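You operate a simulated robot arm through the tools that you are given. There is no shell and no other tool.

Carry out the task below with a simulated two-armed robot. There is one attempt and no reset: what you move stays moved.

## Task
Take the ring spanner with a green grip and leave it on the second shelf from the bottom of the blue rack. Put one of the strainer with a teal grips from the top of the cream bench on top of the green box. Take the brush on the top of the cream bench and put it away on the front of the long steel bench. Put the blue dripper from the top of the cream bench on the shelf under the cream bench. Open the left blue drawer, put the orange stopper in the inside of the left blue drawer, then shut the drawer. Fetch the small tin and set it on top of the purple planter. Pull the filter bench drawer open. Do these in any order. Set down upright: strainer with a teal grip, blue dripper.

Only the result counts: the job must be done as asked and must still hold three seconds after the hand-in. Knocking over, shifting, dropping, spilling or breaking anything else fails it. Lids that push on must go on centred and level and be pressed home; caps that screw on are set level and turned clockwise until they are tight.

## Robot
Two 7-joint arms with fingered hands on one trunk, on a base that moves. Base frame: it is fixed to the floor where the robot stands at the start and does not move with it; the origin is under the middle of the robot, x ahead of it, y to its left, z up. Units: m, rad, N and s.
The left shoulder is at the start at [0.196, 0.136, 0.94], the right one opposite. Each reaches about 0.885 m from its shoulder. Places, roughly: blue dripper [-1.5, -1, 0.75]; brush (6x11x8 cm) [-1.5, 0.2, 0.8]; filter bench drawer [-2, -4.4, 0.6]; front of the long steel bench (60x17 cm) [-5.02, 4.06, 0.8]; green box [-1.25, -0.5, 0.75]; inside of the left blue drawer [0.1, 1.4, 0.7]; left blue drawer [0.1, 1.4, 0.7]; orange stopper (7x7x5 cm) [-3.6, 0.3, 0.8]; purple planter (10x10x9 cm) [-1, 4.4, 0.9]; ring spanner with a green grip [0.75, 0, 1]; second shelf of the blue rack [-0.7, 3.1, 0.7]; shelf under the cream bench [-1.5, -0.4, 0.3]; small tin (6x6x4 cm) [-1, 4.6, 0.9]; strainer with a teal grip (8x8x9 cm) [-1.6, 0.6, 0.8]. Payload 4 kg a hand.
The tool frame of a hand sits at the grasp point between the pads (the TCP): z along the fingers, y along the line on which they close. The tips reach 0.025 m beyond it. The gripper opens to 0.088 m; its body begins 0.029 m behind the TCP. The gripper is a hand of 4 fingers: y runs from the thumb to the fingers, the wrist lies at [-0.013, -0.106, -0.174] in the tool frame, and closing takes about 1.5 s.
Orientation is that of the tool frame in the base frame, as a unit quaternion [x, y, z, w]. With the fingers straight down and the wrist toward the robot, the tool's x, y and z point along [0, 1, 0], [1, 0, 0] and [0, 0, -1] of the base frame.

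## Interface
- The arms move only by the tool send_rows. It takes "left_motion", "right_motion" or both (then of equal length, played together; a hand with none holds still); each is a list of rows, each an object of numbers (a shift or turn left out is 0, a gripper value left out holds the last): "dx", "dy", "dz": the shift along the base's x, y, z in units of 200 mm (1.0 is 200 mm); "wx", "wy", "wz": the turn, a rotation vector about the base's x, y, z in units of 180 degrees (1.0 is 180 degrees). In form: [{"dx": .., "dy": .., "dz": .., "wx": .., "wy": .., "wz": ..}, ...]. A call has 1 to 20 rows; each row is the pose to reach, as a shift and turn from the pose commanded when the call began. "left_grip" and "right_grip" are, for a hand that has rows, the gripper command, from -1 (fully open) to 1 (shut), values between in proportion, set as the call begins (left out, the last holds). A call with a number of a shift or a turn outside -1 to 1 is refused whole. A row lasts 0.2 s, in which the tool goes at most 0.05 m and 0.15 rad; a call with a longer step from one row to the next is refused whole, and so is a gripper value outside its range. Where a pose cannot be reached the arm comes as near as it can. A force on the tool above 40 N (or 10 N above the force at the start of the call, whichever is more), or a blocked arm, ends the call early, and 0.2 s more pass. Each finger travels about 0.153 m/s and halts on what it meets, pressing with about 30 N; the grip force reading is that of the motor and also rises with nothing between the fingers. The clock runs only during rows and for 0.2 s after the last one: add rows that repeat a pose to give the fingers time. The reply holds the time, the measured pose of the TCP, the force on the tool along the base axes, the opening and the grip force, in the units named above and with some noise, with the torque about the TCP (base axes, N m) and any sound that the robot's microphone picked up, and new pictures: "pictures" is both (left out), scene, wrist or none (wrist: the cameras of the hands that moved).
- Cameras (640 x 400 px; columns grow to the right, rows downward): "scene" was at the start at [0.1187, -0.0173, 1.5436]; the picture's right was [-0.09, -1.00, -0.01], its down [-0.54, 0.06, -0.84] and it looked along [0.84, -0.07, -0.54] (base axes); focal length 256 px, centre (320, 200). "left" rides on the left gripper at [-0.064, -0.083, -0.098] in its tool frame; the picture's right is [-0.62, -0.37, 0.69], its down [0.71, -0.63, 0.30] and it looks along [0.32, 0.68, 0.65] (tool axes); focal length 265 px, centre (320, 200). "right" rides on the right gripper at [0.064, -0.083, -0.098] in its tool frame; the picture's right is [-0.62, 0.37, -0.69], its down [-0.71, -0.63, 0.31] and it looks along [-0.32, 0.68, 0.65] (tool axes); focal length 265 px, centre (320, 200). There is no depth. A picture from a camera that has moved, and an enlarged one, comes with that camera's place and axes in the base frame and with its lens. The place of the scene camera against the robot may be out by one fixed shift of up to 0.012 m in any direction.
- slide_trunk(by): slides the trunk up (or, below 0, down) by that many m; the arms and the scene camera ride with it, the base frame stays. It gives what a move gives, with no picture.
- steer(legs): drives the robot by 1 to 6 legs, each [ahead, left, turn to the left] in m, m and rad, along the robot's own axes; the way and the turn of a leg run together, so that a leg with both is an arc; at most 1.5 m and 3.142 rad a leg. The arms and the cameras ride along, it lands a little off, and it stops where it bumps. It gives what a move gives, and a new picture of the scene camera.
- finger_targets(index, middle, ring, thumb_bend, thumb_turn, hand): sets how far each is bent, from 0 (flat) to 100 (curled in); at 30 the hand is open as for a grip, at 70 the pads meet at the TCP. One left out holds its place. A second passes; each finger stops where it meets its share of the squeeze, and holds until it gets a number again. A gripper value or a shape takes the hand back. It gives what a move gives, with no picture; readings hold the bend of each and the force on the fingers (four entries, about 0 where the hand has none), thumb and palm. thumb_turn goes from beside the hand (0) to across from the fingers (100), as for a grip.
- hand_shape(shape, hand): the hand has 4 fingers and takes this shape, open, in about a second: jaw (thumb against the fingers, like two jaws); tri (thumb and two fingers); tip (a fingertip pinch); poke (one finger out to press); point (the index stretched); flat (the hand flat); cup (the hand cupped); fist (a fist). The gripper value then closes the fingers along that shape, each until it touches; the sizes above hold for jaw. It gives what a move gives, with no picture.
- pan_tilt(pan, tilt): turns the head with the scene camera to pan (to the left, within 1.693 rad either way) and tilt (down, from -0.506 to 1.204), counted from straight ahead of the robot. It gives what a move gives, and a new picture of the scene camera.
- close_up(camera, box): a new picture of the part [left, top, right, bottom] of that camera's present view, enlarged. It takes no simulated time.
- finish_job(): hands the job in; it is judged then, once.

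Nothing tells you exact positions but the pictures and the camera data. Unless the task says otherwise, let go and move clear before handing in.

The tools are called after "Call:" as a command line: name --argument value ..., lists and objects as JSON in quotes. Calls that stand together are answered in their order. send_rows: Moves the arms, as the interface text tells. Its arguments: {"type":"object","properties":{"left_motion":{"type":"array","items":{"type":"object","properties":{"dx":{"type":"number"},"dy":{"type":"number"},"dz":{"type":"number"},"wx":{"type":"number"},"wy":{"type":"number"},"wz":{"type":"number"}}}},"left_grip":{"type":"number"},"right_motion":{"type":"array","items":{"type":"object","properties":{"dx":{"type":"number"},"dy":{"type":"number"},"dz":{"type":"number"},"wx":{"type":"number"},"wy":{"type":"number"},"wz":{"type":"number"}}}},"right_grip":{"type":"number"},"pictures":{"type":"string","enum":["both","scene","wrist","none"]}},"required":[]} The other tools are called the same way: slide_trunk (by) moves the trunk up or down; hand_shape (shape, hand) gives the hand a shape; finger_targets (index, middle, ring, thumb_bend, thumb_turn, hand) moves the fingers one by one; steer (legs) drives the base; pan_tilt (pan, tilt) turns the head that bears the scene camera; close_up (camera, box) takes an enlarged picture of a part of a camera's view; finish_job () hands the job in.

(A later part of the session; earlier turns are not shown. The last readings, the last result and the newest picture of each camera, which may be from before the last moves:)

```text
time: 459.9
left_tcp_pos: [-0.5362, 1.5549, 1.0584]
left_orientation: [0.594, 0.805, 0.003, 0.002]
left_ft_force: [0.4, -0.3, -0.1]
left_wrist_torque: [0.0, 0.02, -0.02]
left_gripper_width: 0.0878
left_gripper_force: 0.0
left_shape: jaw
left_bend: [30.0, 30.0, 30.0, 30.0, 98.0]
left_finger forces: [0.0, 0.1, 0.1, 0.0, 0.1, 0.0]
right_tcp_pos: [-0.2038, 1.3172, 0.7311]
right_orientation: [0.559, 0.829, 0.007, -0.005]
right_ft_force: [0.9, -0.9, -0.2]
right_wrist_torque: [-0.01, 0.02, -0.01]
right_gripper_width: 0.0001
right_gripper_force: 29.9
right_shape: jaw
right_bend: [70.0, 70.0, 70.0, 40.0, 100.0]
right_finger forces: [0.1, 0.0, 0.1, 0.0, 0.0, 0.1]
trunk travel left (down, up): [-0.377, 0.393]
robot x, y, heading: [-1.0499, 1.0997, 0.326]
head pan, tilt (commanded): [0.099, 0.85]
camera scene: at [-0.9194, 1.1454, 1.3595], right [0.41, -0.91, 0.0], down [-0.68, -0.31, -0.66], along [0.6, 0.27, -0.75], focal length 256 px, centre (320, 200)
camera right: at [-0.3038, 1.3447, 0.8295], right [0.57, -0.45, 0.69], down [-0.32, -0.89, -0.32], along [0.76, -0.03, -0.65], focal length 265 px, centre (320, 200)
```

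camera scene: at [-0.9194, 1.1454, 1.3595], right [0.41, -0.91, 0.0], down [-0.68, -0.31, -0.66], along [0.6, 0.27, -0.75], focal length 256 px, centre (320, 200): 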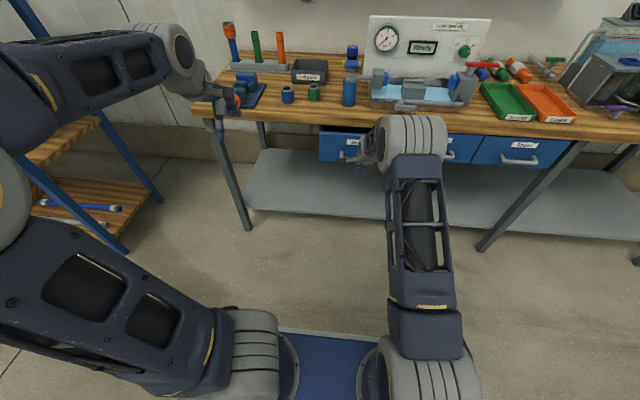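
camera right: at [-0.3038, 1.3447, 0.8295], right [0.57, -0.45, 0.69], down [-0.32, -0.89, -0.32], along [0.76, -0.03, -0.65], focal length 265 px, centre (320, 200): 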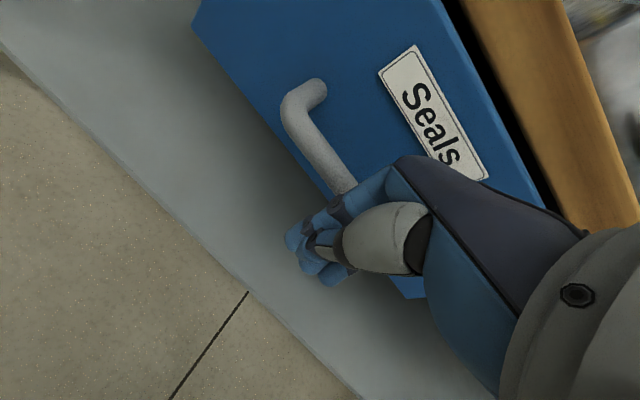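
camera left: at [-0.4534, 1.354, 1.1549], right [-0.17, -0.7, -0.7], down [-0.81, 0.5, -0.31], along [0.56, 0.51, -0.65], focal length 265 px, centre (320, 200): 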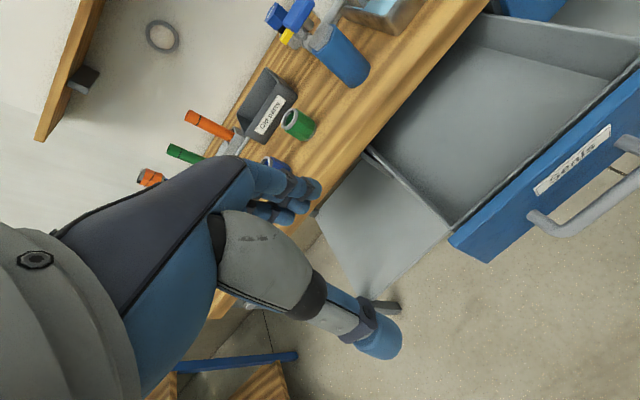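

Nearly closed. Pushing the rest until it stops.

Call:
send_rows --right_motion '[{"dx": 0.05, "dy": 0.016}, {"dx": 0.1, "dy": 0.033}, {"dx": 0.15, "dy": 0.049}, {"dx": 0.2, "dy": 0.066}, {"dx": 0.25, "dy": 0.082}, {"dx": 0.3, "dy": 0.098}, {"dx": 0.35, "dy": 0.115}, {"dx": 0.4, "dy": 0.131}]'

Call:
close_up --camera "scene" --box '[290, 100, 450, 200]'

```text
time: 461.4
left_tcp_pos: [-0.5369, 1.5554, 1.0586]
left_orientation: [0.594, 0.805, 0.003, 0.002]
left_ft_force: [-1.1, 0.6, 0.1]
left_wrist_torque: [-0.01, -0.02, -0.01]
left_gripper_width: 0.0876
left_gripper_force: 0.1
left_shape: jaw
left_bend: [30.0, 30.0, 30.0, 30.0, 98.0]
left_finger forces: [0.0, 0.1, 0.1, 0.0, 0.0, 0.1]
right_tcp_pos: [-0.143, 1.3355, 0.7317]
right_orientation: [0.56, 0.829, 0.002, -0.008]
right_ft_force: [-28.6, -11.5, 16.4]
right_wrist_torque: [-0.02, -0.61, -0.44]
right_gripper_width: 0.0001
right_gripper_force: 29.9
right_shape: jaw
right_bend: [70.0, 70.0, 70.0, 45.0, 100.0]
right_finger forces: [0.0, 26.7, 8.5, 0.0, 0.0, 0.1]
trunk travel left (down, up): [-0.377, 0.393]
robot x, y, heading: [-1.0524, 1.0988, 0.324]
head pan, tilt (commanded): [0.099, 0.85]
stopped in row 7 (right hand): the force on the tool passed its limit at 49 N (the readings are from after the stop); the commanded pose is now the measured one
camera scene: at [-0.9211, 1.1447, 1.3599], right [0.41, -0.91, 0.0], down [-0.68, -0.31, -0.66], along [0.6, 0.27, -0.75], focal length 256 px, centre (320, 200)
camera right: at [-0.2423, 1.363, 0.8316], right [0.58, -0.44, 0.68], down [-0.32, -0.89, -0.31], along [0.75, -0.04, -0.66], focal length 265 px, centre (320, 200)
```

scene: 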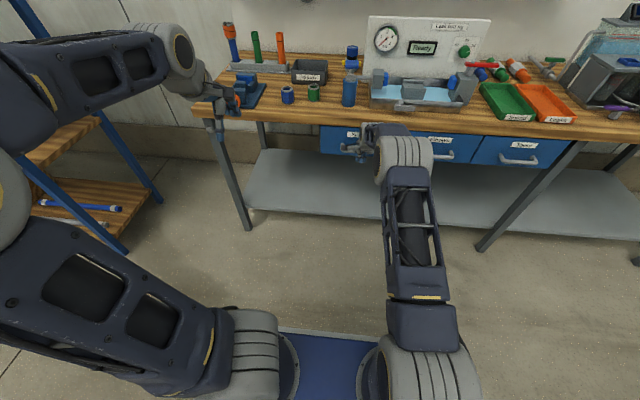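
right: 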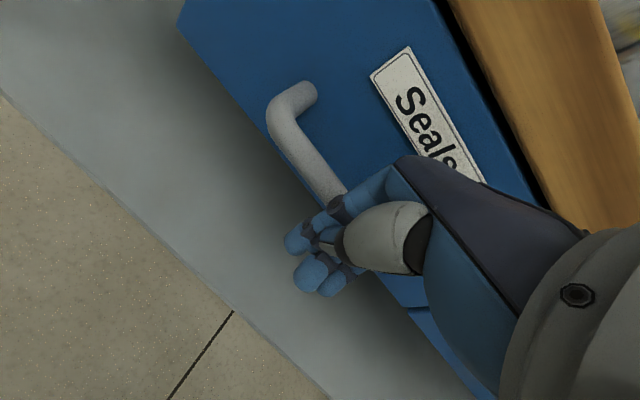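

```text
4.00 times, centred on (370, 150) of scene
camera zoom: at [-0.9211, 1.1447, 1.3599], right [0.41, -0.91, 0.0], down [-0.68, -0.31, -0.66], along [0.6, 0.27, -0.75], focal length 1024 px, centre (120, 400)
```

zoom: 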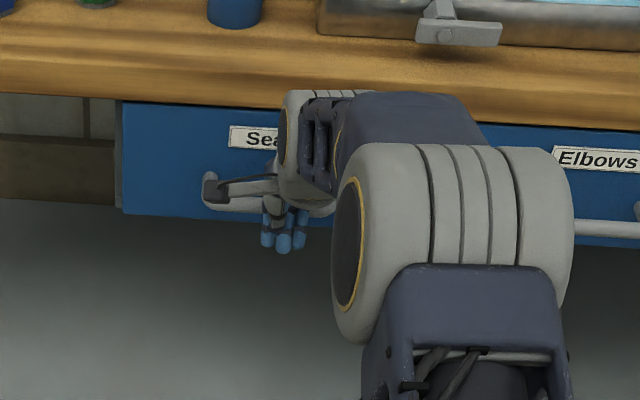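

The drawer stopped at its closed position (bar back at its original place). Withdrawing and checking.

Call:
send_rows --right_motion '[{"dx": -0.1, "dy": -0.033}, {"dx": -0.25, "dy": -0.082}, {"dx": -0.4, "dy": -0.131}, {"dx": -0.5, "dy": -0.164}, {"dx": -0.5, "dy": -0.164, "dz": 0.15}, {"dx": -0.5, "dy": -0.164, "dz": 0.35}, {"dx": -0.5, "dy": -0.2, "dz": 0.55}, {"dx": -0.45, "dy": -0.3, "dz": 0.75}, {"dx": -0.4, "dy": -0.45, "dz": 0.95}, {"dx": -0.35, "dy": -0.6, "dz": 1.0}, {"dx": -0.35, "dy": -0.6, "dz": 1.0}]' --right_grip -1

Call:
close_up --camera "scene" --box '[290, 100, 450, 200]'

```text
refused: row 9 steps farther than a row can; nothing moved
```

```text
4.00 times, centred on (370, 150) of scene
camera zoom: at [-0.9211, 1.1447, 1.3599], right [0.41, -0.91, 0.0], down [-0.68, -0.31, -0.66], along [0.6, 0.27, -0.75], focal length 1024 px, centre (120, 400)
```

zoom: 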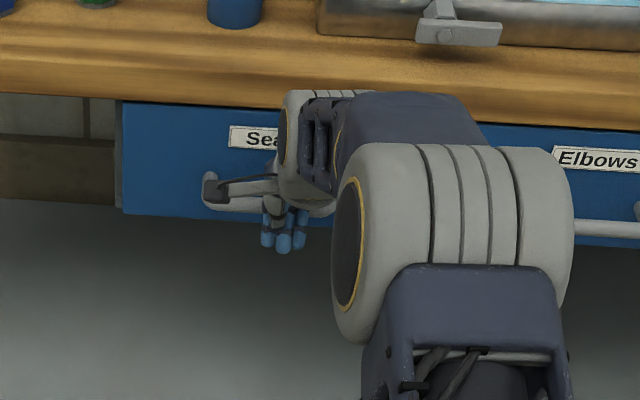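

Call:
send_rows --right_motion '[{"dx": -0.1, "dy": -0.033}, {"dx": -0.25, "dy": -0.082}, {"dx": -0.4, "dy": -0.131}, {"dx": -0.5, "dy": -0.164}, {"dx": -0.5, "dy": -0.164, "dz": 0.15}, {"dx": -0.5, "dy": -0.164, "dz": 0.35}, {"dx": -0.5, "dy": -0.2, "dz": 0.55}, {"dx": -0.46, "dy": -0.3, "dz": 0.75}, {"dx": -0.42, "dy": -0.42, "dz": 0.9}, {"dx": -0.38, "dy": -0.55, "dz": 1.0}, {"dx": -0.38, "dy": -0.55, "dz": 1.0}]' --right_grip -1

Call:
close_up --camera "scene" --box '[290, 100, 450, 200]'

```text
time: 463.8
left_tcp_pos: [-0.5363, 1.5537, 1.0568]
left_orientation: [0.593, 0.805, 0.004, 0.001]
left_ft_force: [0.3, -0.1, 0.5]
left_wrist_torque: [0.04, 0.05, 0.0]
left_gripper_width: 0.0876
left_gripper_force: 0.1
left_shape: jaw
left_bend: [30.0, 30.0, 30.0, 30.0, 98.0]
left_finger forces: [0.0, 0.0, 0.1, 0.1, 0.0, 0.1]
right_tcp_pos: [-0.2177, 1.2266, 0.9296]
right_orientation: [0.559, 0.829, 0.003, -0.008]
right_ft_force: [-0.3, 0.1, -1.3]
right_wrist_torque: [0.02, -0.01, -0.03]
right_gripper_width: 0.0877
right_gripper_force: 0.0
right_shape: jaw
right_bend: [30.0, 30.0, 30.0, 30.0, 98.0]
right_finger forces: [0.0, 0.1, 0.0, 0.0, 0.1, 0.1]
trunk travel left (down, up): [-0.377, 0.393]
robot x, y, heading: [-1.0478, 1.1, 0.329]
head pan, tilt (commanded): [0.099, 0.85]
camera scene: at [-0.9197, 1.1453, 1.3595], right [0.41, -0.91, 0.0], down [-0.68, -0.31, -0.66], along [0.6, 0.27, -0.75], focal length 256 px, centre (320, 200)
camera right: at [-0.3177, 1.255, 1.0291], right [0.58, -0.45, 0.68], down [-0.32, -0.89, -0.31], along [0.75, -0.04, -0.66], focal length 265 px, centre (320, 200)
```

scene: 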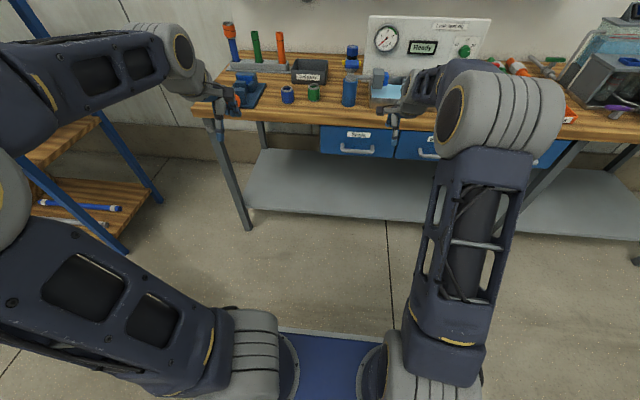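
right: 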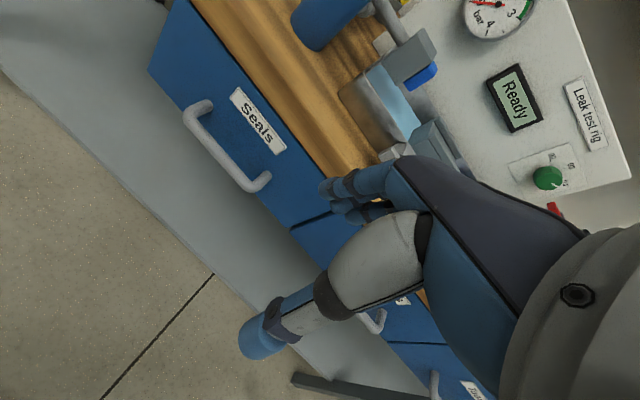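

```text
4.00 times, centred on (370, 150) of scene
camera zoom: at [-0.9197, 1.1453, 1.3595], right [0.41, -0.91, 0.0], down [-0.68, -0.31, -0.66], along [0.6, 0.27, -0.75], focal length 1024 px, centre (120, 400)
```

zoom: 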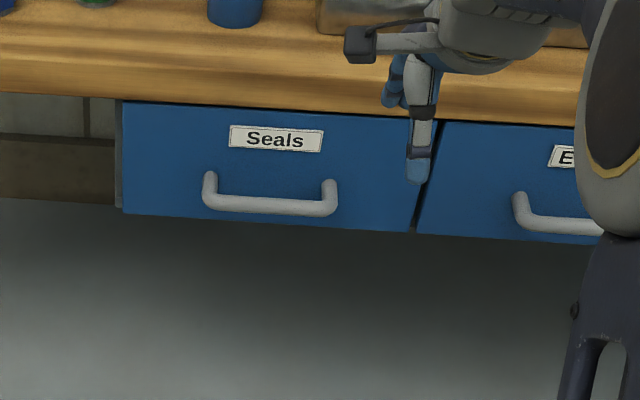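

The left drawer is closed flush. Last task: the filter bench drawer near [-2, -4.4]. I'll raise the hands, shift left, turn right and drive down the aisle.

Call:
send_rows --right_motion '[{"dz": 0.2}, {"dz": 0.4}, {"dz": 0.6}, {"dz": 0.8}, {"dx": 0.05, "dy": -0.15, "dz": 0.9}, {"dx": 0.1, "dy": -0.3, "dz": 0.9}, {"dx": 0.1, "dy": -0.3, "dz": 0.9}]' --pictures "none"

Call:
slide_trunk --by 0.12

Call:
steer --legs '[[0, 0.42, 0], [0, 0, -1.58], [0, 0.18, 0]]'

Call:
pan_tilt --pan -0.2 --tilt 0.35

```text
time: 465.4
left_tcp_pos: [-0.5368, 1.5549, 1.0588]
left_orientation: [0.593, 0.805, 0.003, 0.001]
left_ft_force: [-0.7, 0.2, 0.1]
left_wrist_torque: [0.0, -0.01, -0.02]
left_gripper_width: 0.0878
left_gripper_force: 0.0
left_shape: jaw
left_bend: [30.0, 30.0, 30.0, 30.0, 98.0]
left_finger forces: [0.0, 0.0, 0.1, 0.0, 0.0, 0.1]
right_tcp_pos: [-0.199, 1.1661, 1.1124]
right_orientation: [0.559, 0.829, 0.003, -0.008]
right_ft_force: [0.1, -0.3, -0.1]
right_wrist_torque: [-0.01, 0.02, 0.01]
right_gripper_width: 0.0877
right_gripper_force: 0.0
right_shape: jaw
right_bend: [30.0, 30.0, 30.0, 30.0, 98.0]
right_finger forces: [0.0, 0.0, 0.0, 0.0, 0.2, 0.1]
trunk travel left (down, up): [-0.377, 0.393]
robot x, y, heading: [-1.0491, 1.1006, 0.328]
head pan, tilt (commanded): [0.099, 0.85]
```

```text
time: 466.9
left_tcp_pos: [-0.5362, 1.5552, 1.1776]
left_orientation: [0.594, 0.805, 0.003, 0.0]
left_ft_force: [1.6, -0.2, -0.2]
left_wrist_torque: [-0.04, 0.01, -0.03]
left_gripper_width: 0.0877
left_gripper_force: 0.1
left_shape: jaw
left_bend: [30.0, 30.0, 30.0, 30.0, 98.0]
left_finger forces: [0.0, 0.0, 0.0, 0.1, 0.0, 0.0]
right_tcp_pos: [-0.1985, 1.1656, 1.232]
right_orientation: [0.559, 0.829, 0.004, -0.007]
right_ft_force: [0.3, 0.4, -0.1]
right_wrist_torque: [-0.01, -0.02, 0.0]
right_gripper_width: 0.0878
right_gripper_force: 0.1
right_shape: jaw
right_bend: [30.0, 30.0, 30.0, 30.0, 98.0]
right_finger forces: [0.0, 0.0, 0.0, 0.1, 0.1, 0.1]
trunk travel left (down, up): [-0.497, 0.273]
robot x, y, heading: [-1.0499, 1.0985, 0.322]
head pan, tilt (commanded): [0.099, 0.85]
```

```text
time: 474.5
left_tcp_pos: [-0.5643, 1.0317, 1.1783]
left_orientation: [0.99, 0.14, 0.001, 0.004]
left_ft_force: [0.3, -0.5, -0.4]
left_wrist_torque: [0.01, 0.02, 0.01]
left_gripper_width: 0.0877
left_gripper_force: 0.1
left_shape: jaw
left_bend: [30.0, 30.0, 30.0, 30.0, 98.0]
left_finger forces: [0.1, 0.0, 0.1, 0.0, 0.1, 0.1]
right_tcp_pos: [-0.9607, 0.7012, 1.2328]
right_orientation: [0.983, 0.182, 0.008, -0.004]
right_ft_force: [-0.7, -0.5, -0.3]
right_wrist_torque: [-0.04, 0.02, 0.0]
right_gripper_width: 0.0878
right_gripper_force: 0.1
right_shape: jaw
right_bend: [30.0, 30.0, 30.0, 30.0, 98.0]
right_finger forces: [0.0, 0.0, 0.0, 0.0, 0.0, 0.0]
trunk travel left (down, up): [-0.497, 0.273]
robot x, y, heading: [-1.0103, 1.5502, -1.267]
head pan, tilt (commanded): [0.099, 0.85]
camera scene: at [-0.9593, 1.4183, 1.4795], right [-0.92, -0.39, 0.0], down [-0.3, 0.69, -0.66], along [0.26, -0.61, -0.75], focal length 256 px, centre (320, 200)
```

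scene: 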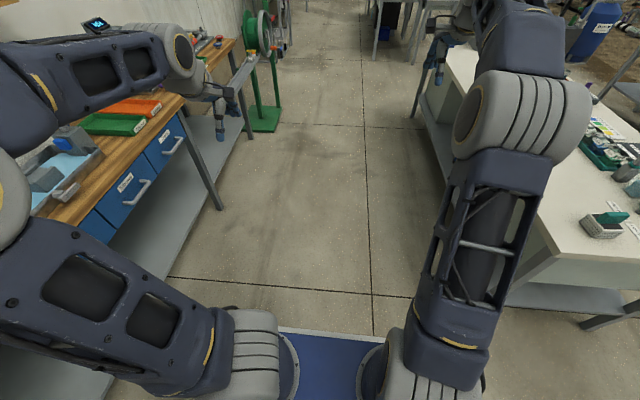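

```text
time: 475.4
left_tcp_pos: [-0.5657, 1.0313, 1.1781]
left_orientation: [0.99, 0.14, 0.001, 0.003]
left_ft_force: [-1.0, -0.3, -0.2]
left_wrist_torque: [-0.01, 0.0, -0.02]
left_gripper_width: 0.0877
left_gripper_force: 0.1
left_shape: jaw
left_bend: [30.0, 30.0, 30.0, 30.0, 98.0]
left_finger forces: [0.0, 0.0, 0.0, 0.0, 0.1, 0.0]
right_tcp_pos: [-0.9603, 0.7015, 1.2317]
right_orientation: [0.983, 0.182, 0.007, -0.003]
right_ft_force: [-0.5, 0.2, 0.0]
right_wrist_torque: [-0.02, 0.01, -0.05]
right_gripper_width: 0.0878
right_gripper_force: 0.0
right_shape: jaw
right_bend: [30.0, 30.0, 30.0, 30.0, 98.0]
right_finger forces: [0.0, 0.1, 0.0, 0.1, 0.0, 0.1]
trunk travel left (down, up): [-0.497, 0.273]
robot x, y, heading: [-1.0094, 1.5545, -1.265]
head pan, tilt (commanded): [-0.201, 0.351]
camera scene: at [-0.9803, 1.3975, 1.5231], right [-0.99, -0.11, 0.0], down [-0.04, 0.34, -0.94], along [0.1, -0.93, -0.34], focal length 256 px, centre (320, 200)
```

scene: 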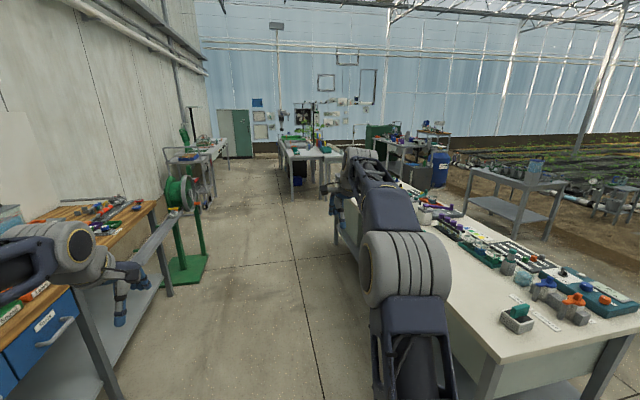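

Call:
steer --legs '[[1.4, 0, 0.005], [1.2, 0, 0.005]]'

Call:
pan_tilt --pan -0.4 --tilt 0.35

```text
time: 488.0
left_tcp_pos: [0.2099, -1.4252, 1.1777]
left_orientation: [0.991, 0.137, 0.001, 0.003]
left_ft_force: [-0.1, -0.2, -0.2]
left_wrist_torque: [-0.03, 0.01, 0.0]
left_gripper_width: 0.0878
left_gripper_force: 0.1
left_shape: jaw
left_bend: [30.0, 30.0, 30.0, 30.0, 98.0]
left_finger forces: [0.0, 0.0, 0.1, 0.1, 0.0, 0.0]
right_tcp_pos: [-0.1888, -1.7517, 1.2322]
right_orientation: [0.984, 0.179, 0.008, -0.002]
right_ft_force: [-0.2, 0.4, -1.3]
right_wrist_torque: [-0.04, 0.01, 0.02]
right_gripper_width: 0.0874
right_gripper_force: 0.1
right_shape: jaw
right_bend: [30.0, 30.0, 30.0, 30.0, 98.0]
right_finger forces: [0.1, 0.0, 0.1, 0.1, 0.0, 0.1]
trunk travel left (down, up): [-0.497, 0.273]
robot x, y, heading: [-0.2318, -0.9017, -1.27]
head pan, tilt (commanded): [-0.201, 0.351]
camera scene: at [-0.204, -1.0564, 1.5232], right [-1.0, -0.1, 0.0], down [-0.03, 0.34, -0.94], along [0.09, -0.93, -0.34], focal length 256 px, centre (320, 200)
```

scene: 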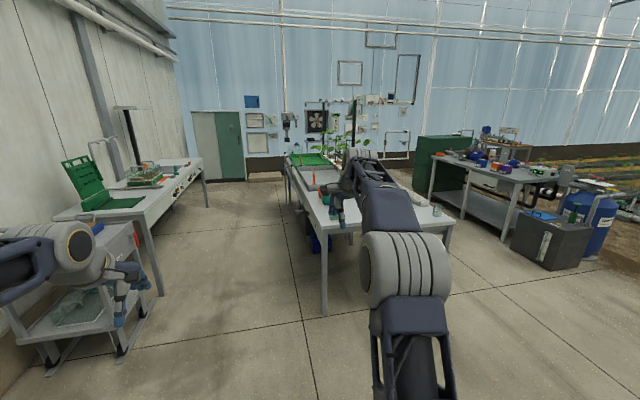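

```text
time: 488.7
left_tcp_pos: [0.2083, -1.4248, 1.1787]
left_orientation: [0.991, 0.136, 0.001, 0.003]
left_ft_force: [0.5, 0.5, 1.0]
left_wrist_torque: [0.02, 0.01, 0.03]
left_gripper_width: 0.0877
left_gripper_force: 0.0
left_shape: jaw
left_bend: [30.0, 30.0, 30.0, 30.0, 98.0]
left_finger forces: [0.0, 0.0, 0.0, 0.0, 0.0, 0.1]
right_tcp_pos: [-0.1881, -1.7525, 1.2313]
right_orientation: [0.984, 0.179, 0.007, -0.003]
right_ft_force: [-0.2, 0.6, 0.0]
right_wrist_torque: [0.02, 0.02, 0.04]
right_gripper_width: 0.0875
right_gripper_force: 0.0
right_shape: jaw
right_bend: [30.0, 30.0, 30.0, 30.0, 98.0]
right_finger forces: [0.1, 0.0, 0.0, 0.0, 0.0, 0.1]
trunk travel left (down, up): [-0.497, 0.273]
robot x, y, heading: [-0.2335, -0.9019, -1.271]
head pan, tilt (commanded): [-0.4, 0.351]
camera scene: at [-0.2225, -1.0564, 1.5232], right [-1.0, 0.1, 0.0], down [0.03, 0.34, -0.94], along [-0.09, -0.93, -0.34], focal length 256 px, centre (320, 200)
```

scene: 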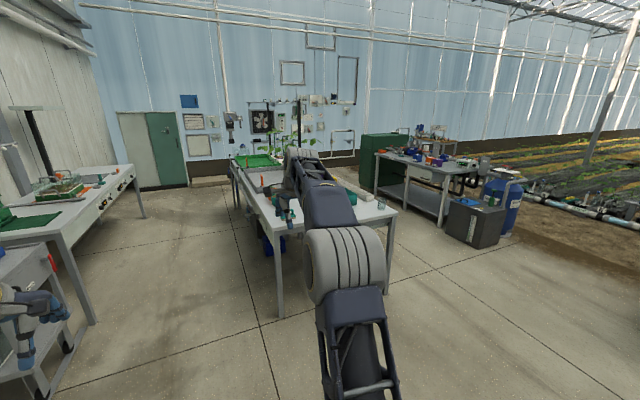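

Call:
close_up --camera "scene" --box '[350, 110, 530, 250]'

```text
2.86 times, centred on (440, 180) of scene
camera zoom: at [-0.2225, -1.0564, 1.5232], right [-1.0, 0.1, 0.0], down [0.03, 0.34, -0.94], along [-0.09, -0.93, -0.34], focal length 732 px, centre (-23, 257)
```

zoom: 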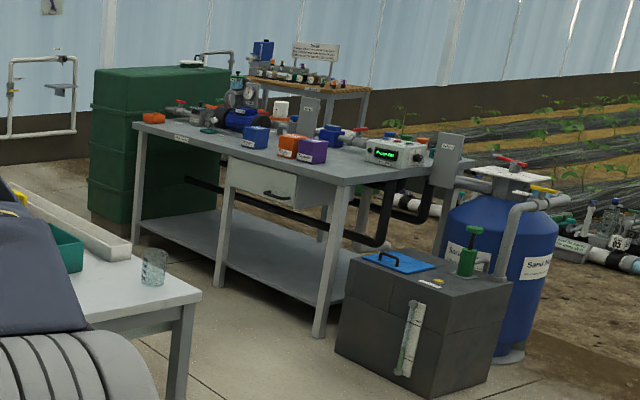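

The filter bench is the grey bench ahead right; its single drawer is at about a front plane near [-2, -4.4], facing the walkway. I'll retract the right hand a bit, go through the gap before the plant table, then down the walkway and turn to face it.

Call:
send_rows --right_motion '[{"dx": -0.05, "dy": 0.15}, {"dx": -0.1, "dy": 0.3}, {"dx": -0.15, "dy": 0.45}, {"dx": -0.2, "dy": 0.6}, {"dx": -0.25, "dy": 0.75}, {"dx": -0.25, "dy": 0.75}]' --pictures "none"

Call:
steer --legs '[[0.68, 0, 0.01], [0, -1.0, 0], [0, -0.95, 0]]'

Call:
pan_tilt --pan -0.3 --tilt 0.45

```text
time: 490.1
left_tcp_pos: [0.2099, -1.4252, 1.1772]
left_orientation: [0.991, 0.137, 0.002, 0.003]
left_ft_force: [-0.1, -0.7, -0.1]
left_wrist_torque: [0.0, -0.02, -0.02]
left_gripper_width: 0.0875
left_gripper_force: 0.0
left_shape: jaw
left_bend: [30.0, 30.0, 30.0, 30.0, 98.0]
left_finger forces: [0.0, 0.0, 0.1, 0.1, 0.0, 0.0]
right_tcp_pos: [-0.2378, -1.6027, 1.2307]
right_orientation: [0.984, 0.178, 0.006, -0.002]
right_ft_force: [-1.4, 0.1, 0.4]
right_wrist_torque: [0.0, 0.0, -0.02]
right_gripper_width: 0.0875
right_gripper_force: 0.1
right_shape: jaw
right_bend: [30.0, 30.0, 30.0, 30.0, 98.0]
right_finger forces: [0.0, 0.0, 0.0, 0.0, 0.0, 0.0]
trunk travel left (down, up): [-0.497, 0.273]
robot x, y, heading: [-0.2336, -0.9037, -1.27]
head pan, tilt (commanded): [-0.4, 0.351]
```

```text
time: 503.3
left_tcp_pos: [-1.4646, -2.6528, 1.1774]
left_orientation: [0.99, 0.141, 0.002, 0.003]
left_ft_force: [-0.1, 0.2, -0.1]
left_wrist_torque: [-0.01, 0.0, 0.0]
left_gripper_width: 0.0878
left_gripper_force: 0.1
left_shape: jaw
left_bend: [30.0, 30.0, 30.0, 30.0, 98.0]
left_finger forces: [0.0, 0.0, 0.0, 0.2, 0.1, 0.0]
right_tcp_pos: [-1.9103, -2.833, 1.232]
right_orientation: [0.983, 0.183, 0.007, -0.003]
right_ft_force: [0.1, -0.4, 0.1]
right_wrist_torque: [0.0, 0.01, 0.01]
right_gripper_width: 0.0877
right_gripper_force: 0.0
right_shape: jaw
right_bend: [30.0, 30.0, 30.0, 30.0, 98.0]
right_finger forces: [0.0, 0.0, 0.1, 0.0, 0.1, 0.1]
trunk travel left (down, up): [-0.497, 0.273]
robot x, y, heading: [-1.9127, -2.1289, -1.255]
head pan, tilt (commanded): [-0.4, 0.351]
camera scene: at [-1.8992, -2.2876, 1.5232], right [-1.0, 0.09, 0.0], down [0.03, 0.34, -0.94], along [-0.09, -0.94, -0.34], focal length 256 px, centre (320, 200)
```

scene: 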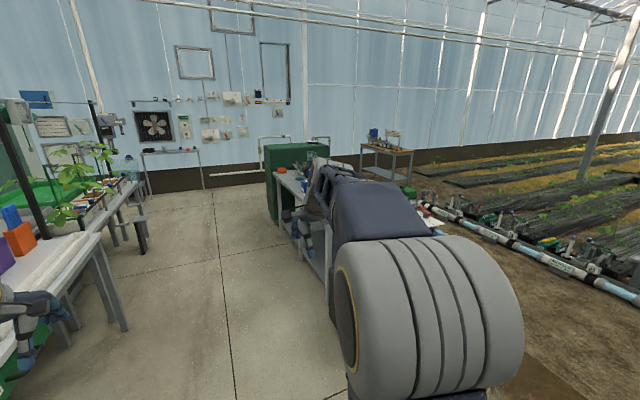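

```text
time: 503.9
left_tcp_pos: [-1.4638, -2.6521, 1.1774]
left_orientation: [0.99, 0.141, 0.001, 0.004]
left_ft_force: [0.2, -0.1, 0.0]
left_wrist_torque: [0.0, 0.03, 0.03]
left_gripper_width: 0.0877
left_gripper_force: 0.0
left_shape: jaw
left_bend: [30.0, 30.0, 30.0, 30.0, 98.0]
left_finger forces: [0.0, 0.1, 0.1, 0.1, 0.0, 0.0]
right_tcp_pos: [-1.9094, -2.8331, 1.2313]
right_orientation: [0.983, 0.182, 0.007, -0.004]
right_ft_force: [0.0, -0.6, -0.4]
right_wrist_torque: [-0.05, 0.01, -0.02]
right_gripper_width: 0.0881
right_gripper_force: 0.0
right_shape: jaw
right_bend: [30.0, 30.0, 30.0, 30.0, 98.0]
right_finger forces: [0.1, 0.1, 0.0, 0.0, 0.1, 0.1]
trunk travel left (down, up): [-0.497, 0.273]
robot x, y, heading: [-1.9085, -2.1309, -1.266]
head pan, tilt (commanded): [-0.3, 0.45]
camera scene: at [-1.8899, -2.2868, 1.514], right [-1.0, -0.01, 0.0], down [0.0, 0.43, -0.9], along [0.01, -0.9, -0.43], focal length 256 px, centre (320, 200)
```

scene: 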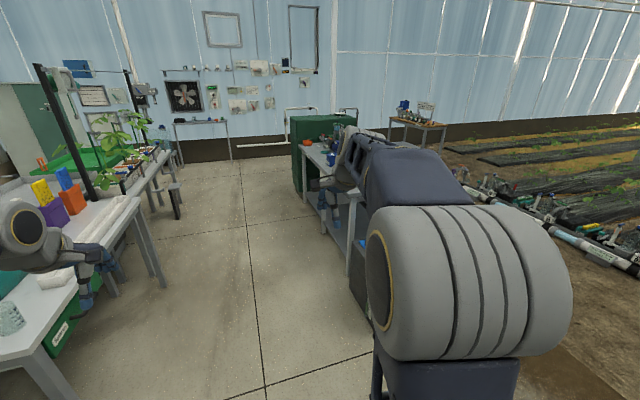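

Call:
steer --legs '[[1.1, 0.02, 0.01], [0.93, 0, 0]]'

Call:
steer --legs '[[0, 0, -1.56]]'

Call:
pan_tilt --pan 0.0 --tilt 0.75

```text
time: 514.0
left_tcp_pos: [-0.8454, -4.5888, 1.1785]
left_orientation: [0.991, 0.136, 0.001, 0.003]
left_ft_force: [0.7, 0.8, -0.3]
left_wrist_torque: [0.03, -0.02, -0.01]
left_gripper_width: 0.0876
left_gripper_force: 0.0
left_shape: jaw
left_bend: [30.0, 30.0, 30.0, 30.0, 98.0]
left_finger forces: [0.1, 0.0, 0.0, 0.0, 0.1, 0.1]
right_tcp_pos: [-1.2936, -4.7648, 1.2325]
right_orientation: [0.984, 0.179, 0.007, -0.003]
right_ft_force: [-0.9, -0.8, 0.3]
right_wrist_torque: [-0.04, -0.01, 0.02]
right_gripper_width: 0.0875
right_gripper_force: 0.1
right_shape: jaw
right_bend: [30.0, 30.0, 30.0, 30.0, 98.0]
right_finger forces: [0.1, 0.0, 0.0, 0.1, 0.0, 0.1]
trunk travel left (down, up): [-0.497, 0.273]
robot x, y, heading: [-1.2919, -4.0632, -1.269]
head pan, tilt (commanded): [-0.3, 0.45]
camera scene: at [-1.2678, -4.2189, 1.5139], right [-1.0, 0.0, 0.0], down [0.0, 0.44, -0.9], along [0.0, -0.9, -0.44], focal length 256 px, centre (320, 200)
```

scene: 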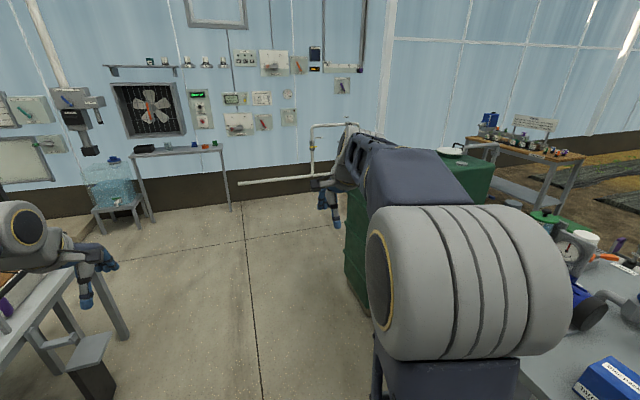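

```text
time: 518.2
left_tcp_pos: [-1.8001, -4.5194, 1.178]
left_orientation: [0.806, -0.592, -0.002, 0.004]
left_ft_force: [0.5, 0.0, -0.2]
left_wrist_torque: [-0.03, 0.0, 0.01]
left_gripper_width: 0.0876
left_gripper_force: 0.1
left_shape: jaw
left_bend: [30.0, 30.0, 30.0, 30.0, 98.0]
left_finger forces: [0.0, 0.0, 0.0, 0.0, 0.0, 0.1]
right_tcp_pos: [-1.9891, -4.0786, 1.2314]
right_orientation: [0.83, -0.558, 0.007, 0.003]
right_ft_force: [0.8, 0.0, 0.6]
right_wrist_torque: [-0.01, 0.0, -0.04]
right_gripper_width: 0.0879
right_gripper_force: 0.2
right_shape: jaw
right_bend: [30.0, 30.0, 30.0, 30.0, 98.0]
right_finger forces: [0.0, 0.0, 0.0, 0.0, 0.0, 0.0]
trunk travel left (down, up): [-0.497, 0.273]
robot x, y, heading: [-1.2856, -4.0637, -2.816]
head pan, tilt (commanded): [-0.3, 0.45]
camera scene: at [-1.4343, -4.0914, 1.514], right [-0.03, 1.0, 0.0], down [0.44, 0.01, -0.9], along [-0.9, -0.03, -0.44], focal length 256 px, centre (320, 200)
```

scene: 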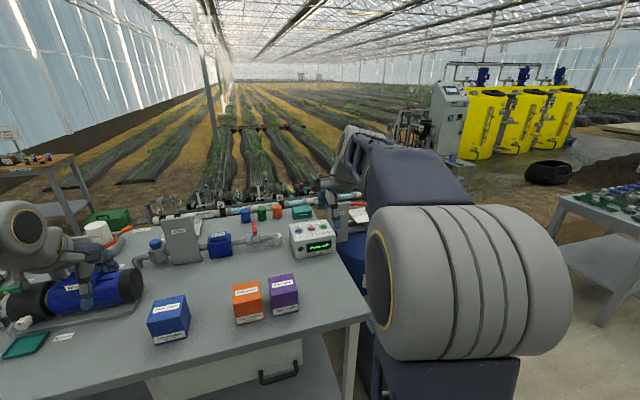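

```text
time: 519.0
left_tcp_pos: [-1.799, -4.5209, 1.1766]
left_orientation: [0.806, -0.592, -0.002, 0.004]
left_ft_force: [-0.3, 0.1, 0.5]
left_wrist_torque: [-0.02, -0.01, -0.02]
left_gripper_width: 0.0876
left_gripper_force: 0.0
left_shape: jaw
left_bend: [30.0, 30.0, 30.0, 30.0, 98.0]
left_finger forces: [0.1, 0.0, 0.0, 0.0, 0.0, 0.1]
right_tcp_pos: [-1.9897, -4.0799, 1.2328]
right_orientation: [0.83, -0.558, 0.008, 0.003]
right_ft_force: [-0.3, 0.0, -0.8]
right_wrist_torque: [0.01, -0.01, 0.01]
right_gripper_width: 0.0875
right_gripper_force: 0.1
right_shape: jaw
right_bend: [30.0, 30.0, 30.0, 30.0, 98.0]
right_finger forces: [0.0, 0.0, 0.1, 0.0, 0.1, 0.1]
trunk travel left (down, up): [-0.497, 0.273]
robot x, y, heading: [-1.2876, -4.062, -2.814]
head pan, tilt (commanded): [0.0, 0.75]
camera scene: at [-1.4209, -4.1155, 1.4876], right [-0.32, 0.95, 0.0], down [0.65, 0.22, -0.73], along [-0.69, -0.24, -0.68], focal length 256 px, centre (320, 200)
```

scene: 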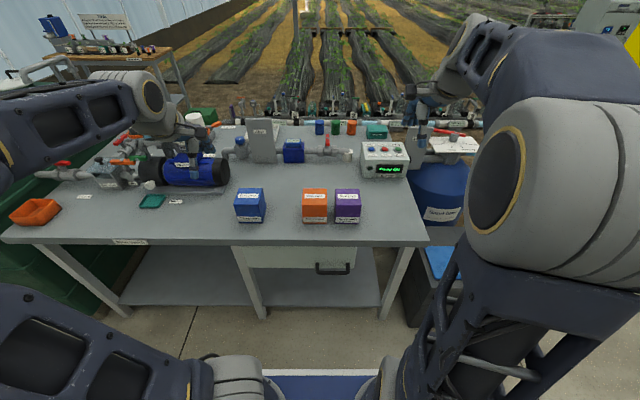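

Facing the filter bench; its drawer with a dark handle is right in front. Zooming in.

Call:
close_up --camera "scene" --box '[220, 220, 380, 310]'

Call:
close_up --camera "scene" --box '[300, 240, 370, 285]'

```text
4.00 times, centred on (300, 265) of scene
camera zoom: at [-1.4209, -4.1155, 1.4876], right [-0.32, 0.95, 0.0], down [0.65, 0.22, -0.73], along [-0.69, -0.24, -0.68], focal length 1024 px, centre (400, -60)
```

zoom: 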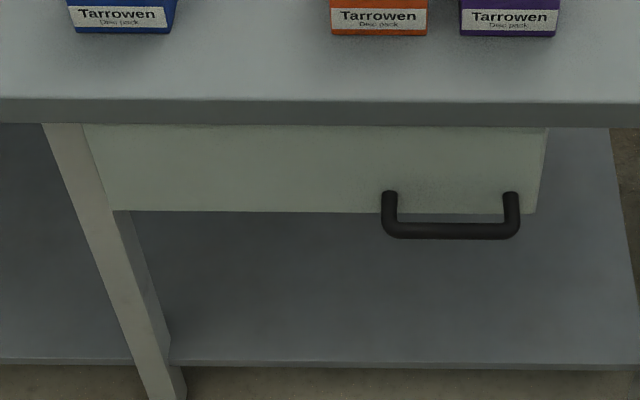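

```text
8.89 times, centred on (335, 262) of scene
camera zoom: at [-1.4209, -4.1155, 1.4876], right [-0.32, 0.95, 0.0], down [0.65, 0.22, -0.73], along [-0.69, -0.24, -0.68], focal length 2277 px, centre (187, -356)
```

zoom: 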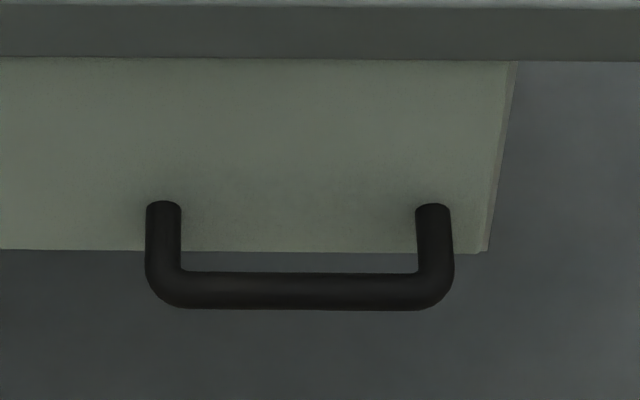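

Call:
slide_trunk --by -0.2

Call:
pan_tilt --pan 0.0 --tilt 0.75

Call:
close_up --camera "scene" --box '[280, 190, 380, 260]'

```text
time: 521.2
left_tcp_pos: [-1.7991, -4.5202, 0.978]
left_orientation: [0.806, -0.592, -0.001, 0.004]
left_ft_force: [0.4, -1.0, -0.1]
left_wrist_torque: [-0.02, 0.0, 0.01]
left_gripper_width: 0.0876
left_gripper_force: 0.0
left_shape: jaw
left_bend: [30.0, 30.0, 30.0, 30.0, 98.0]
left_finger forces: [0.0, 0.0, 0.1, 0.1, 0.0, 0.1]
right_tcp_pos: [-1.9896, -4.0791, 1.0307]
right_orientation: [0.83, -0.557, 0.008, 0.003]
right_ft_force: [1.0, 1.0, -0.3]
right_wrist_torque: [-0.01, 0.01, -0.03]
right_gripper_width: 0.0876
right_gripper_force: 0.0
right_shape: jaw
right_bend: [30.0, 30.0, 30.0, 30.0, 98.0]
right_finger forces: [0.0, 0.0, 0.0, 0.0, 0.0, 0.1]
trunk travel left (down, up): [-0.297, 0.473]
robot x, y, heading: [-1.2893, -4.0657, -2.814]
head pan, tilt (commanded): [0.0, 0.75]
```

```text
time: 521.8
left_tcp_pos: [-1.8001, -4.5214, 0.9771]
left_orientation: [0.806, -0.592, -0.002, 0.003]
left_ft_force: [-0.2, 0.1, -0.1]
left_wrist_torque: [-0.01, 0.01, 0.0]
left_gripper_width: 0.0876
left_gripper_force: 0.0
left_shape: jaw
left_bend: [30.0, 30.0, 30.0, 30.0, 98.0]
left_finger forces: [0.0, 0.0, 0.0, 0.1, 0.1, 0.0]
right_tcp_pos: [-1.9902, -4.0783, 1.0313]
right_orientation: [0.83, -0.558, 0.007, 0.003]
right_ft_force: [0.4, 0.4, 0.6]
right_wrist_torque: [0.01, 0.01, 0.0]
right_gripper_width: 0.0875
right_gripper_force: 0.1
right_shape: jaw
right_bend: [30.0, 30.0, 30.0, 30.0, 98.0]
right_finger forces: [0.0, 0.0, 0.0, 0.0, 0.0, 0.0]
trunk travel left (down, up): [-0.297, 0.473]
robot x, y, heading: [-1.2858, -4.0641, -2.813]
head pan, tilt (commanded): [0.0, 0.75]
camera scene: at [-1.4208, -4.1155, 1.2875], right [-0.32, 0.95, 0.0], down [0.65, 0.22, -0.73], along [-0.69, -0.24, -0.68], focal length 256 px, centre (320, 200)
```

scene: 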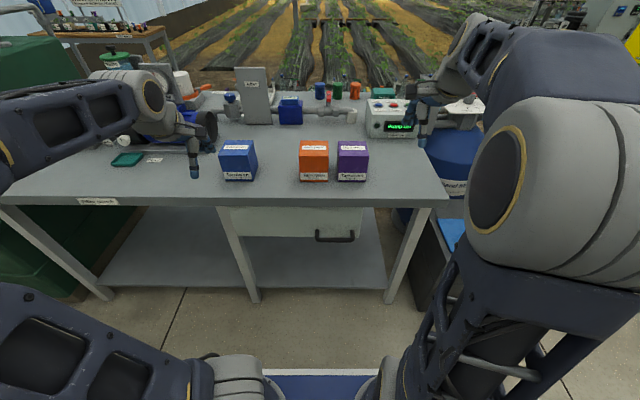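

```text
5.71 times, centred on (330, 225) of scene
camera zoom: at [-1.4208, -4.1155, 1.2875], right [-0.32, 0.95, 0.0], down [0.65, 0.22, -0.73], along [-0.69, -0.24, -0.68], focal length 1464 px, centre (263, 57)
```

zoom: 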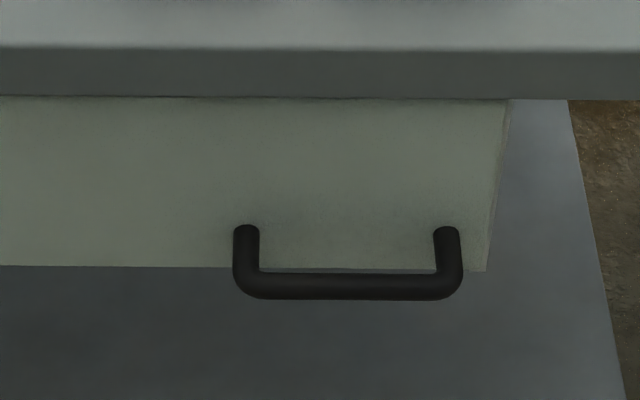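

The handle bar is at about [-1.935, -4.243, 0.614], 3.5 cm in front of the drawer face. I'll reposition slightly and use the left hand the same way as before.

Call:
steer --legs '[[0, -0.13, 0], [-0.06, 0, 0]]'

Call:
send_rows --left_motion '[{"dx": -0.045, "dy": 0.075, "dz": -0.08, "wx": -0.0036, "wy": 0.0106}, {"dx": -0.09, "dy": 0.15, "dz": -0.17, "wx": -0.0072, "wy": 0.0211}, {"dx": -0.135, "dy": 0.225, "dz": -0.26, "wx": -0.0108, "wy": 0.0317}, {"dx": -0.18, "dy": 0.3, "dz": -0.35, "wx": -0.0144, "wy": 0.0422}, {"dx": -0.225, "dy": 0.375, "dz": -0.44, "wx": -0.018, "wy": 0.0528}, {"dx": -0.27, "dy": 0.45, "dz": -0.53, "wx": -0.0215, "wy": 0.0633}, {"dx": -0.315, "dy": 0.53, "dz": -0.62, "wx": -0.0251, "wy": 0.0739}, {"dx": -0.36, "dy": 0.61, "dz": -0.71, "wx": -0.0287, "wy": 0.0844}, {"dx": -0.41, "dy": 0.69, "dz": -0.8, "wx": -0.0323, "wy": 0.095}, {"dx": -0.465, "dy": 0.773, "dz": -0.88, "wx": -0.0359, "wy": 0.1055}, {"dx": -0.465, "dy": 0.773, "dz": -0.88, "wx": -0.0359, "wy": 0.1055}]'

```text
time: 523.6
left_tcp_pos: [-1.7841, -4.38, 0.9783]
left_orientation: [0.805, -0.593, -0.002, 0.003]
left_ft_force: [0.1, 0.0, -0.1]
left_wrist_torque: [-0.01, 0.02, 0.0]
left_gripper_width: 0.0876
left_gripper_force: 0.0
left_shape: jaw
left_bend: [30.0, 30.0, 30.0, 30.0, 98.0]
left_finger forces: [0.0, 0.0, 0.0, 0.0, 0.0, 0.0]
right_tcp_pos: [-1.9736, -3.9388, 1.0308]
right_orientation: [0.83, -0.558, 0.007, 0.003]
right_ft_force: [-0.3, -0.6, 0.7]
right_wrist_torque: [0.0, -0.01, 0.0]
right_gripper_width: 0.0877
right_gripper_force: 0.1
right_shape: jaw
right_bend: [30.0, 30.0, 30.0, 30.0, 98.0]
right_finger forces: [0.1, 0.0, 0.1, 0.0, 0.0, 0.1]
trunk travel left (down, up): [-0.297, 0.473]
robot x, y, heading: [-1.2729, -3.9215, -2.813]
head pan, tilt (commanded): [0.0, 0.75]
camera scene: at [-1.4047, -3.9756, 1.2875], right [-0.32, 0.95, 0.0], down [0.65, 0.22, -0.73], along [-0.69, -0.24, -0.68], focal length 256 px, centre (320, 200)
```

scene: 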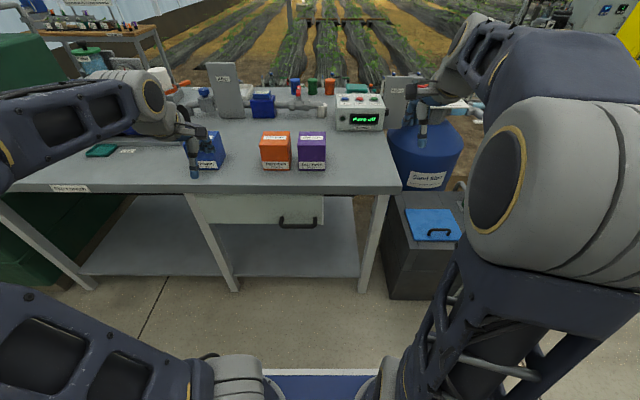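

```text
time: 526.0
left_tcp_pos: [-1.8774, -4.2253, 0.8031]
left_orientation: [0.793, -0.583, -0.1, 0.146]
left_ft_force: [0.3, 0.5, -0.3]
left_wrist_torque: [0.01, 0.01, 0.02]
left_gripper_width: 0.0878
left_gripper_force: 0.0
left_shape: jaw
left_bend: [30.0, 30.0, 30.0, 30.0, 98.0]
left_finger forces: [0.0, 0.0, 0.0, 0.1, 0.0, 0.0]
right_tcp_pos: [-1.9728, -3.9376, 1.0316]
right_orientation: [0.83, -0.557, 0.007, 0.003]
right_ft_force: [1.0, 0.9, 0.0]
right_wrist_torque: [0.03, 0.02, 0.03]
right_gripper_width: 0.0875
right_gripper_force: 0.1
right_shape: jaw
right_bend: [30.0, 30.0, 30.0, 30.0, 98.0]
right_finger forces: [0.0, 0.1, 0.0, 0.0, 0.1, 0.0]
trunk travel left (down, up): [-0.297, 0.473]
robot x, y, heading: [-1.271, -3.922, -2.815]
head pan, tilt (commanded): [0.0, 0.75]
camera scene: at [-1.4047, -3.9756, 1.2875], right [-0.32, 0.95, 0.0], down [0.65, 0.22, -0.73], along [-0.69, -0.24, -0.68], focal length 256 px, centre (320, 200)
camera left: at [-1.789, -4.13, 0.8641], right [-0.08, 0.61, -0.78], down [0.68, -0.54, -0.5], along [-0.73, -0.57, -0.37], focal length 265 px, centre (320, 200)
```

scene: 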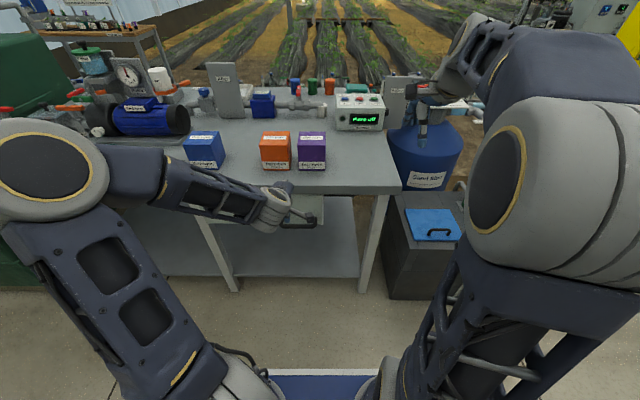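
left: 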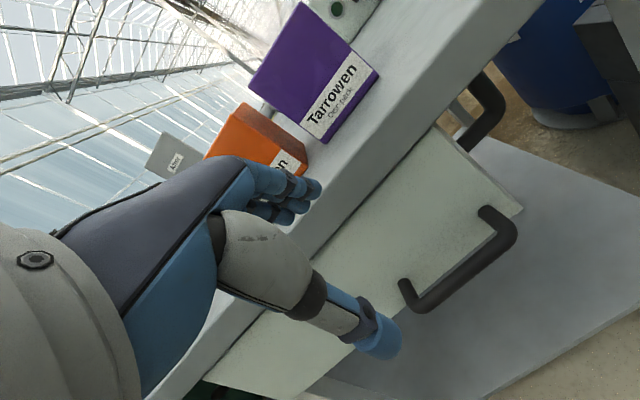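

Call:
finger_targets --hand "left" --index 50 --middle 50 --ring 50 --thumb_bend 35 --thumb_turn 100

Call:
send_rows --left_motion '[{"dz": -0.15}, {"dz": -0.3}, {"dz": -0.45}, {"dz": -0.6}, {"dz": -0.6}]' --pictures "wrist"

```text
time: 527.0
left_tcp_pos: [-1.8755, -4.2242, 0.8032]
left_orientation: [0.793, -0.583, -0.101, 0.146]
left_ft_force: [0.4, -0.2, -0.1]
left_wrist_torque: [-0.02, 0.04, 0.0]
left_gripper_width: 0.0583
left_gripper_force: 0.1
left_shape: fingers
left_bend: [50.0, 50.0, 50.0, 35.0, 98.0]
left_finger forces: [0.1, 0.0, 0.0, 0.0, 0.0, 0.0]
right_tcp_pos: [-1.9739, -3.938, 1.0314]
right_orientation: [0.83, -0.558, 0.008, 0.003]
right_ft_force: [-1.4, 0.0, 0.1]
right_wrist_torque: [-0.02, 0.0, 0.01]
right_gripper_width: 0.0877
right_gripper_force: 0.1
right_shape: jaw
right_bend: [30.0, 30.0, 30.0, 30.0, 98.0]
right_finger forces: [0.1, 0.0, 0.0, 0.0, 0.1, 0.0]
trunk travel left (down, up): [-0.297, 0.473]
robot x, y, heading: [-1.2708, -3.9264, -2.817]
head pan, tilt (commanded): [0.0, 0.75]
```

```text
time: 528.2
left_tcp_pos: [-1.8748, -4.2277, 0.6827]
left_orientation: [0.793, -0.583, -0.101, 0.147]
left_ft_force: [0.0, 1.0, -0.3]
left_wrist_torque: [0.01, -0.01, 0.01]
left_gripper_width: 0.0584
left_gripper_force: 0.0
left_shape: fingers
left_bend: [50.0, 50.0, 50.0, 35.0, 98.0]
left_finger forces: [0.1, 0.0, 0.1, 0.0, 0.0, 0.0]
right_tcp_pos: [-1.9737, -3.9391, 1.0319]
right_orientation: [0.83, -0.557, 0.007, 0.003]
right_ft_force: [-0.4, -0.1, 0.4]
right_wrist_torque: [-0.03, 0.01, 0.0]
right_gripper_width: 0.0876
right_gripper_force: 0.1
right_shape: jaw
right_bend: [30.0, 30.0, 30.0, 30.0, 98.0]
right_finger forces: [0.0, 0.0, 0.0, 0.0, 0.1, 0.0]
trunk travel left (down, up): [-0.297, 0.473]
robot x, y, heading: [-1.2711, -3.9268, -2.812]
head pan, tilt (commanded): [0.0, 0.75]
camera left: at [-1.7874, -4.1328, 0.7433], right [-0.08, 0.61, -0.78], down [0.68, -0.54, -0.5], along [-0.73, -0.57, -0.37], focal length 265 px, centre (320, 200)
```

left: 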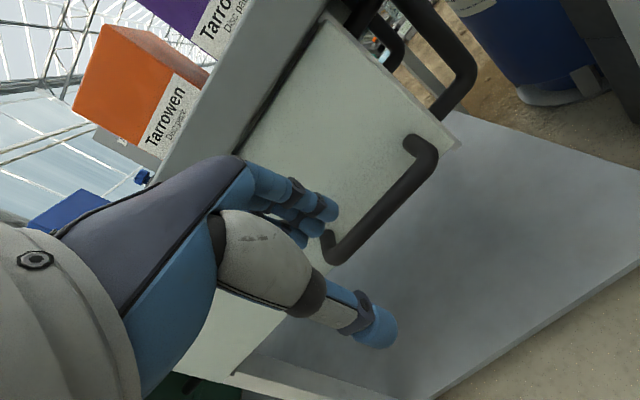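

Aligned within ~1 cm. Moving forward over the bar.

Call:
send_rows --left_motion '[{"dx": -0.06, "dy": -0.008}, {"dx": -0.12, "dy": -0.016}, {"dx": -0.18, "dy": -0.024}, {"dx": -0.24, "dy": -0.032}, {"dx": -0.285, "dy": -0.038}, {"dx": -0.285, "dy": -0.038}]' --pictures "wrist"

```text
time: 529.6
left_tcp_pos: [-1.9128, -4.2557, 0.6882]
left_orientation: [0.793, -0.583, -0.101, 0.146]
left_ft_force: [-0.1, 0.1, 0.8]
left_wrist_torque: [0.0, -0.02, 0.0]
left_gripper_width: 0.0584
left_gripper_force: 0.1
left_shape: fingers
left_bend: [50.0, 50.0, 50.0, 35.0, 98.0]
left_finger forces: [0.1, 0.0, 0.1, 0.1, 0.0, 0.0]
left hand out of reach, approached as far as the arm can: row 1, 2, 3, 4, 5, 6
right_tcp_pos: [-1.974, -3.9389, 1.0306]
right_orientation: [0.829, -0.559, 0.007, 0.004]
right_ft_force: [0.2, 1.1, -0.4]
right_wrist_torque: [0.01, 0.01, 0.02]
right_gripper_width: 0.0879
right_gripper_force: 0.1
right_shape: jaw
right_bend: [30.0, 30.0, 30.0, 30.0, 98.0]
right_finger forces: [0.0, 0.0, 0.0, 0.0, 0.0, 0.1]
trunk travel left (down, up): [-0.297, 0.473]
robot x, y, heading: [-1.2723, -3.9221, -2.811]
head pan, tilt (commanded): [0.0, 0.75]
camera left: at [-1.8256, -4.1607, 0.7505], right [-0.08, 0.62, -0.78], down [0.68, -0.54, -0.5], along [-0.73, -0.57, -0.37], focal length 265 px, centre (320, 200)
```

left: 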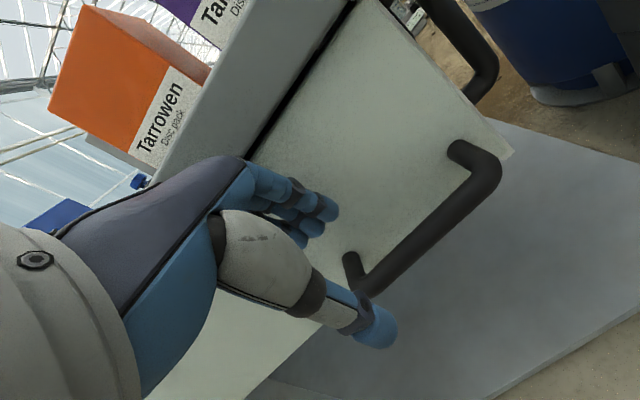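

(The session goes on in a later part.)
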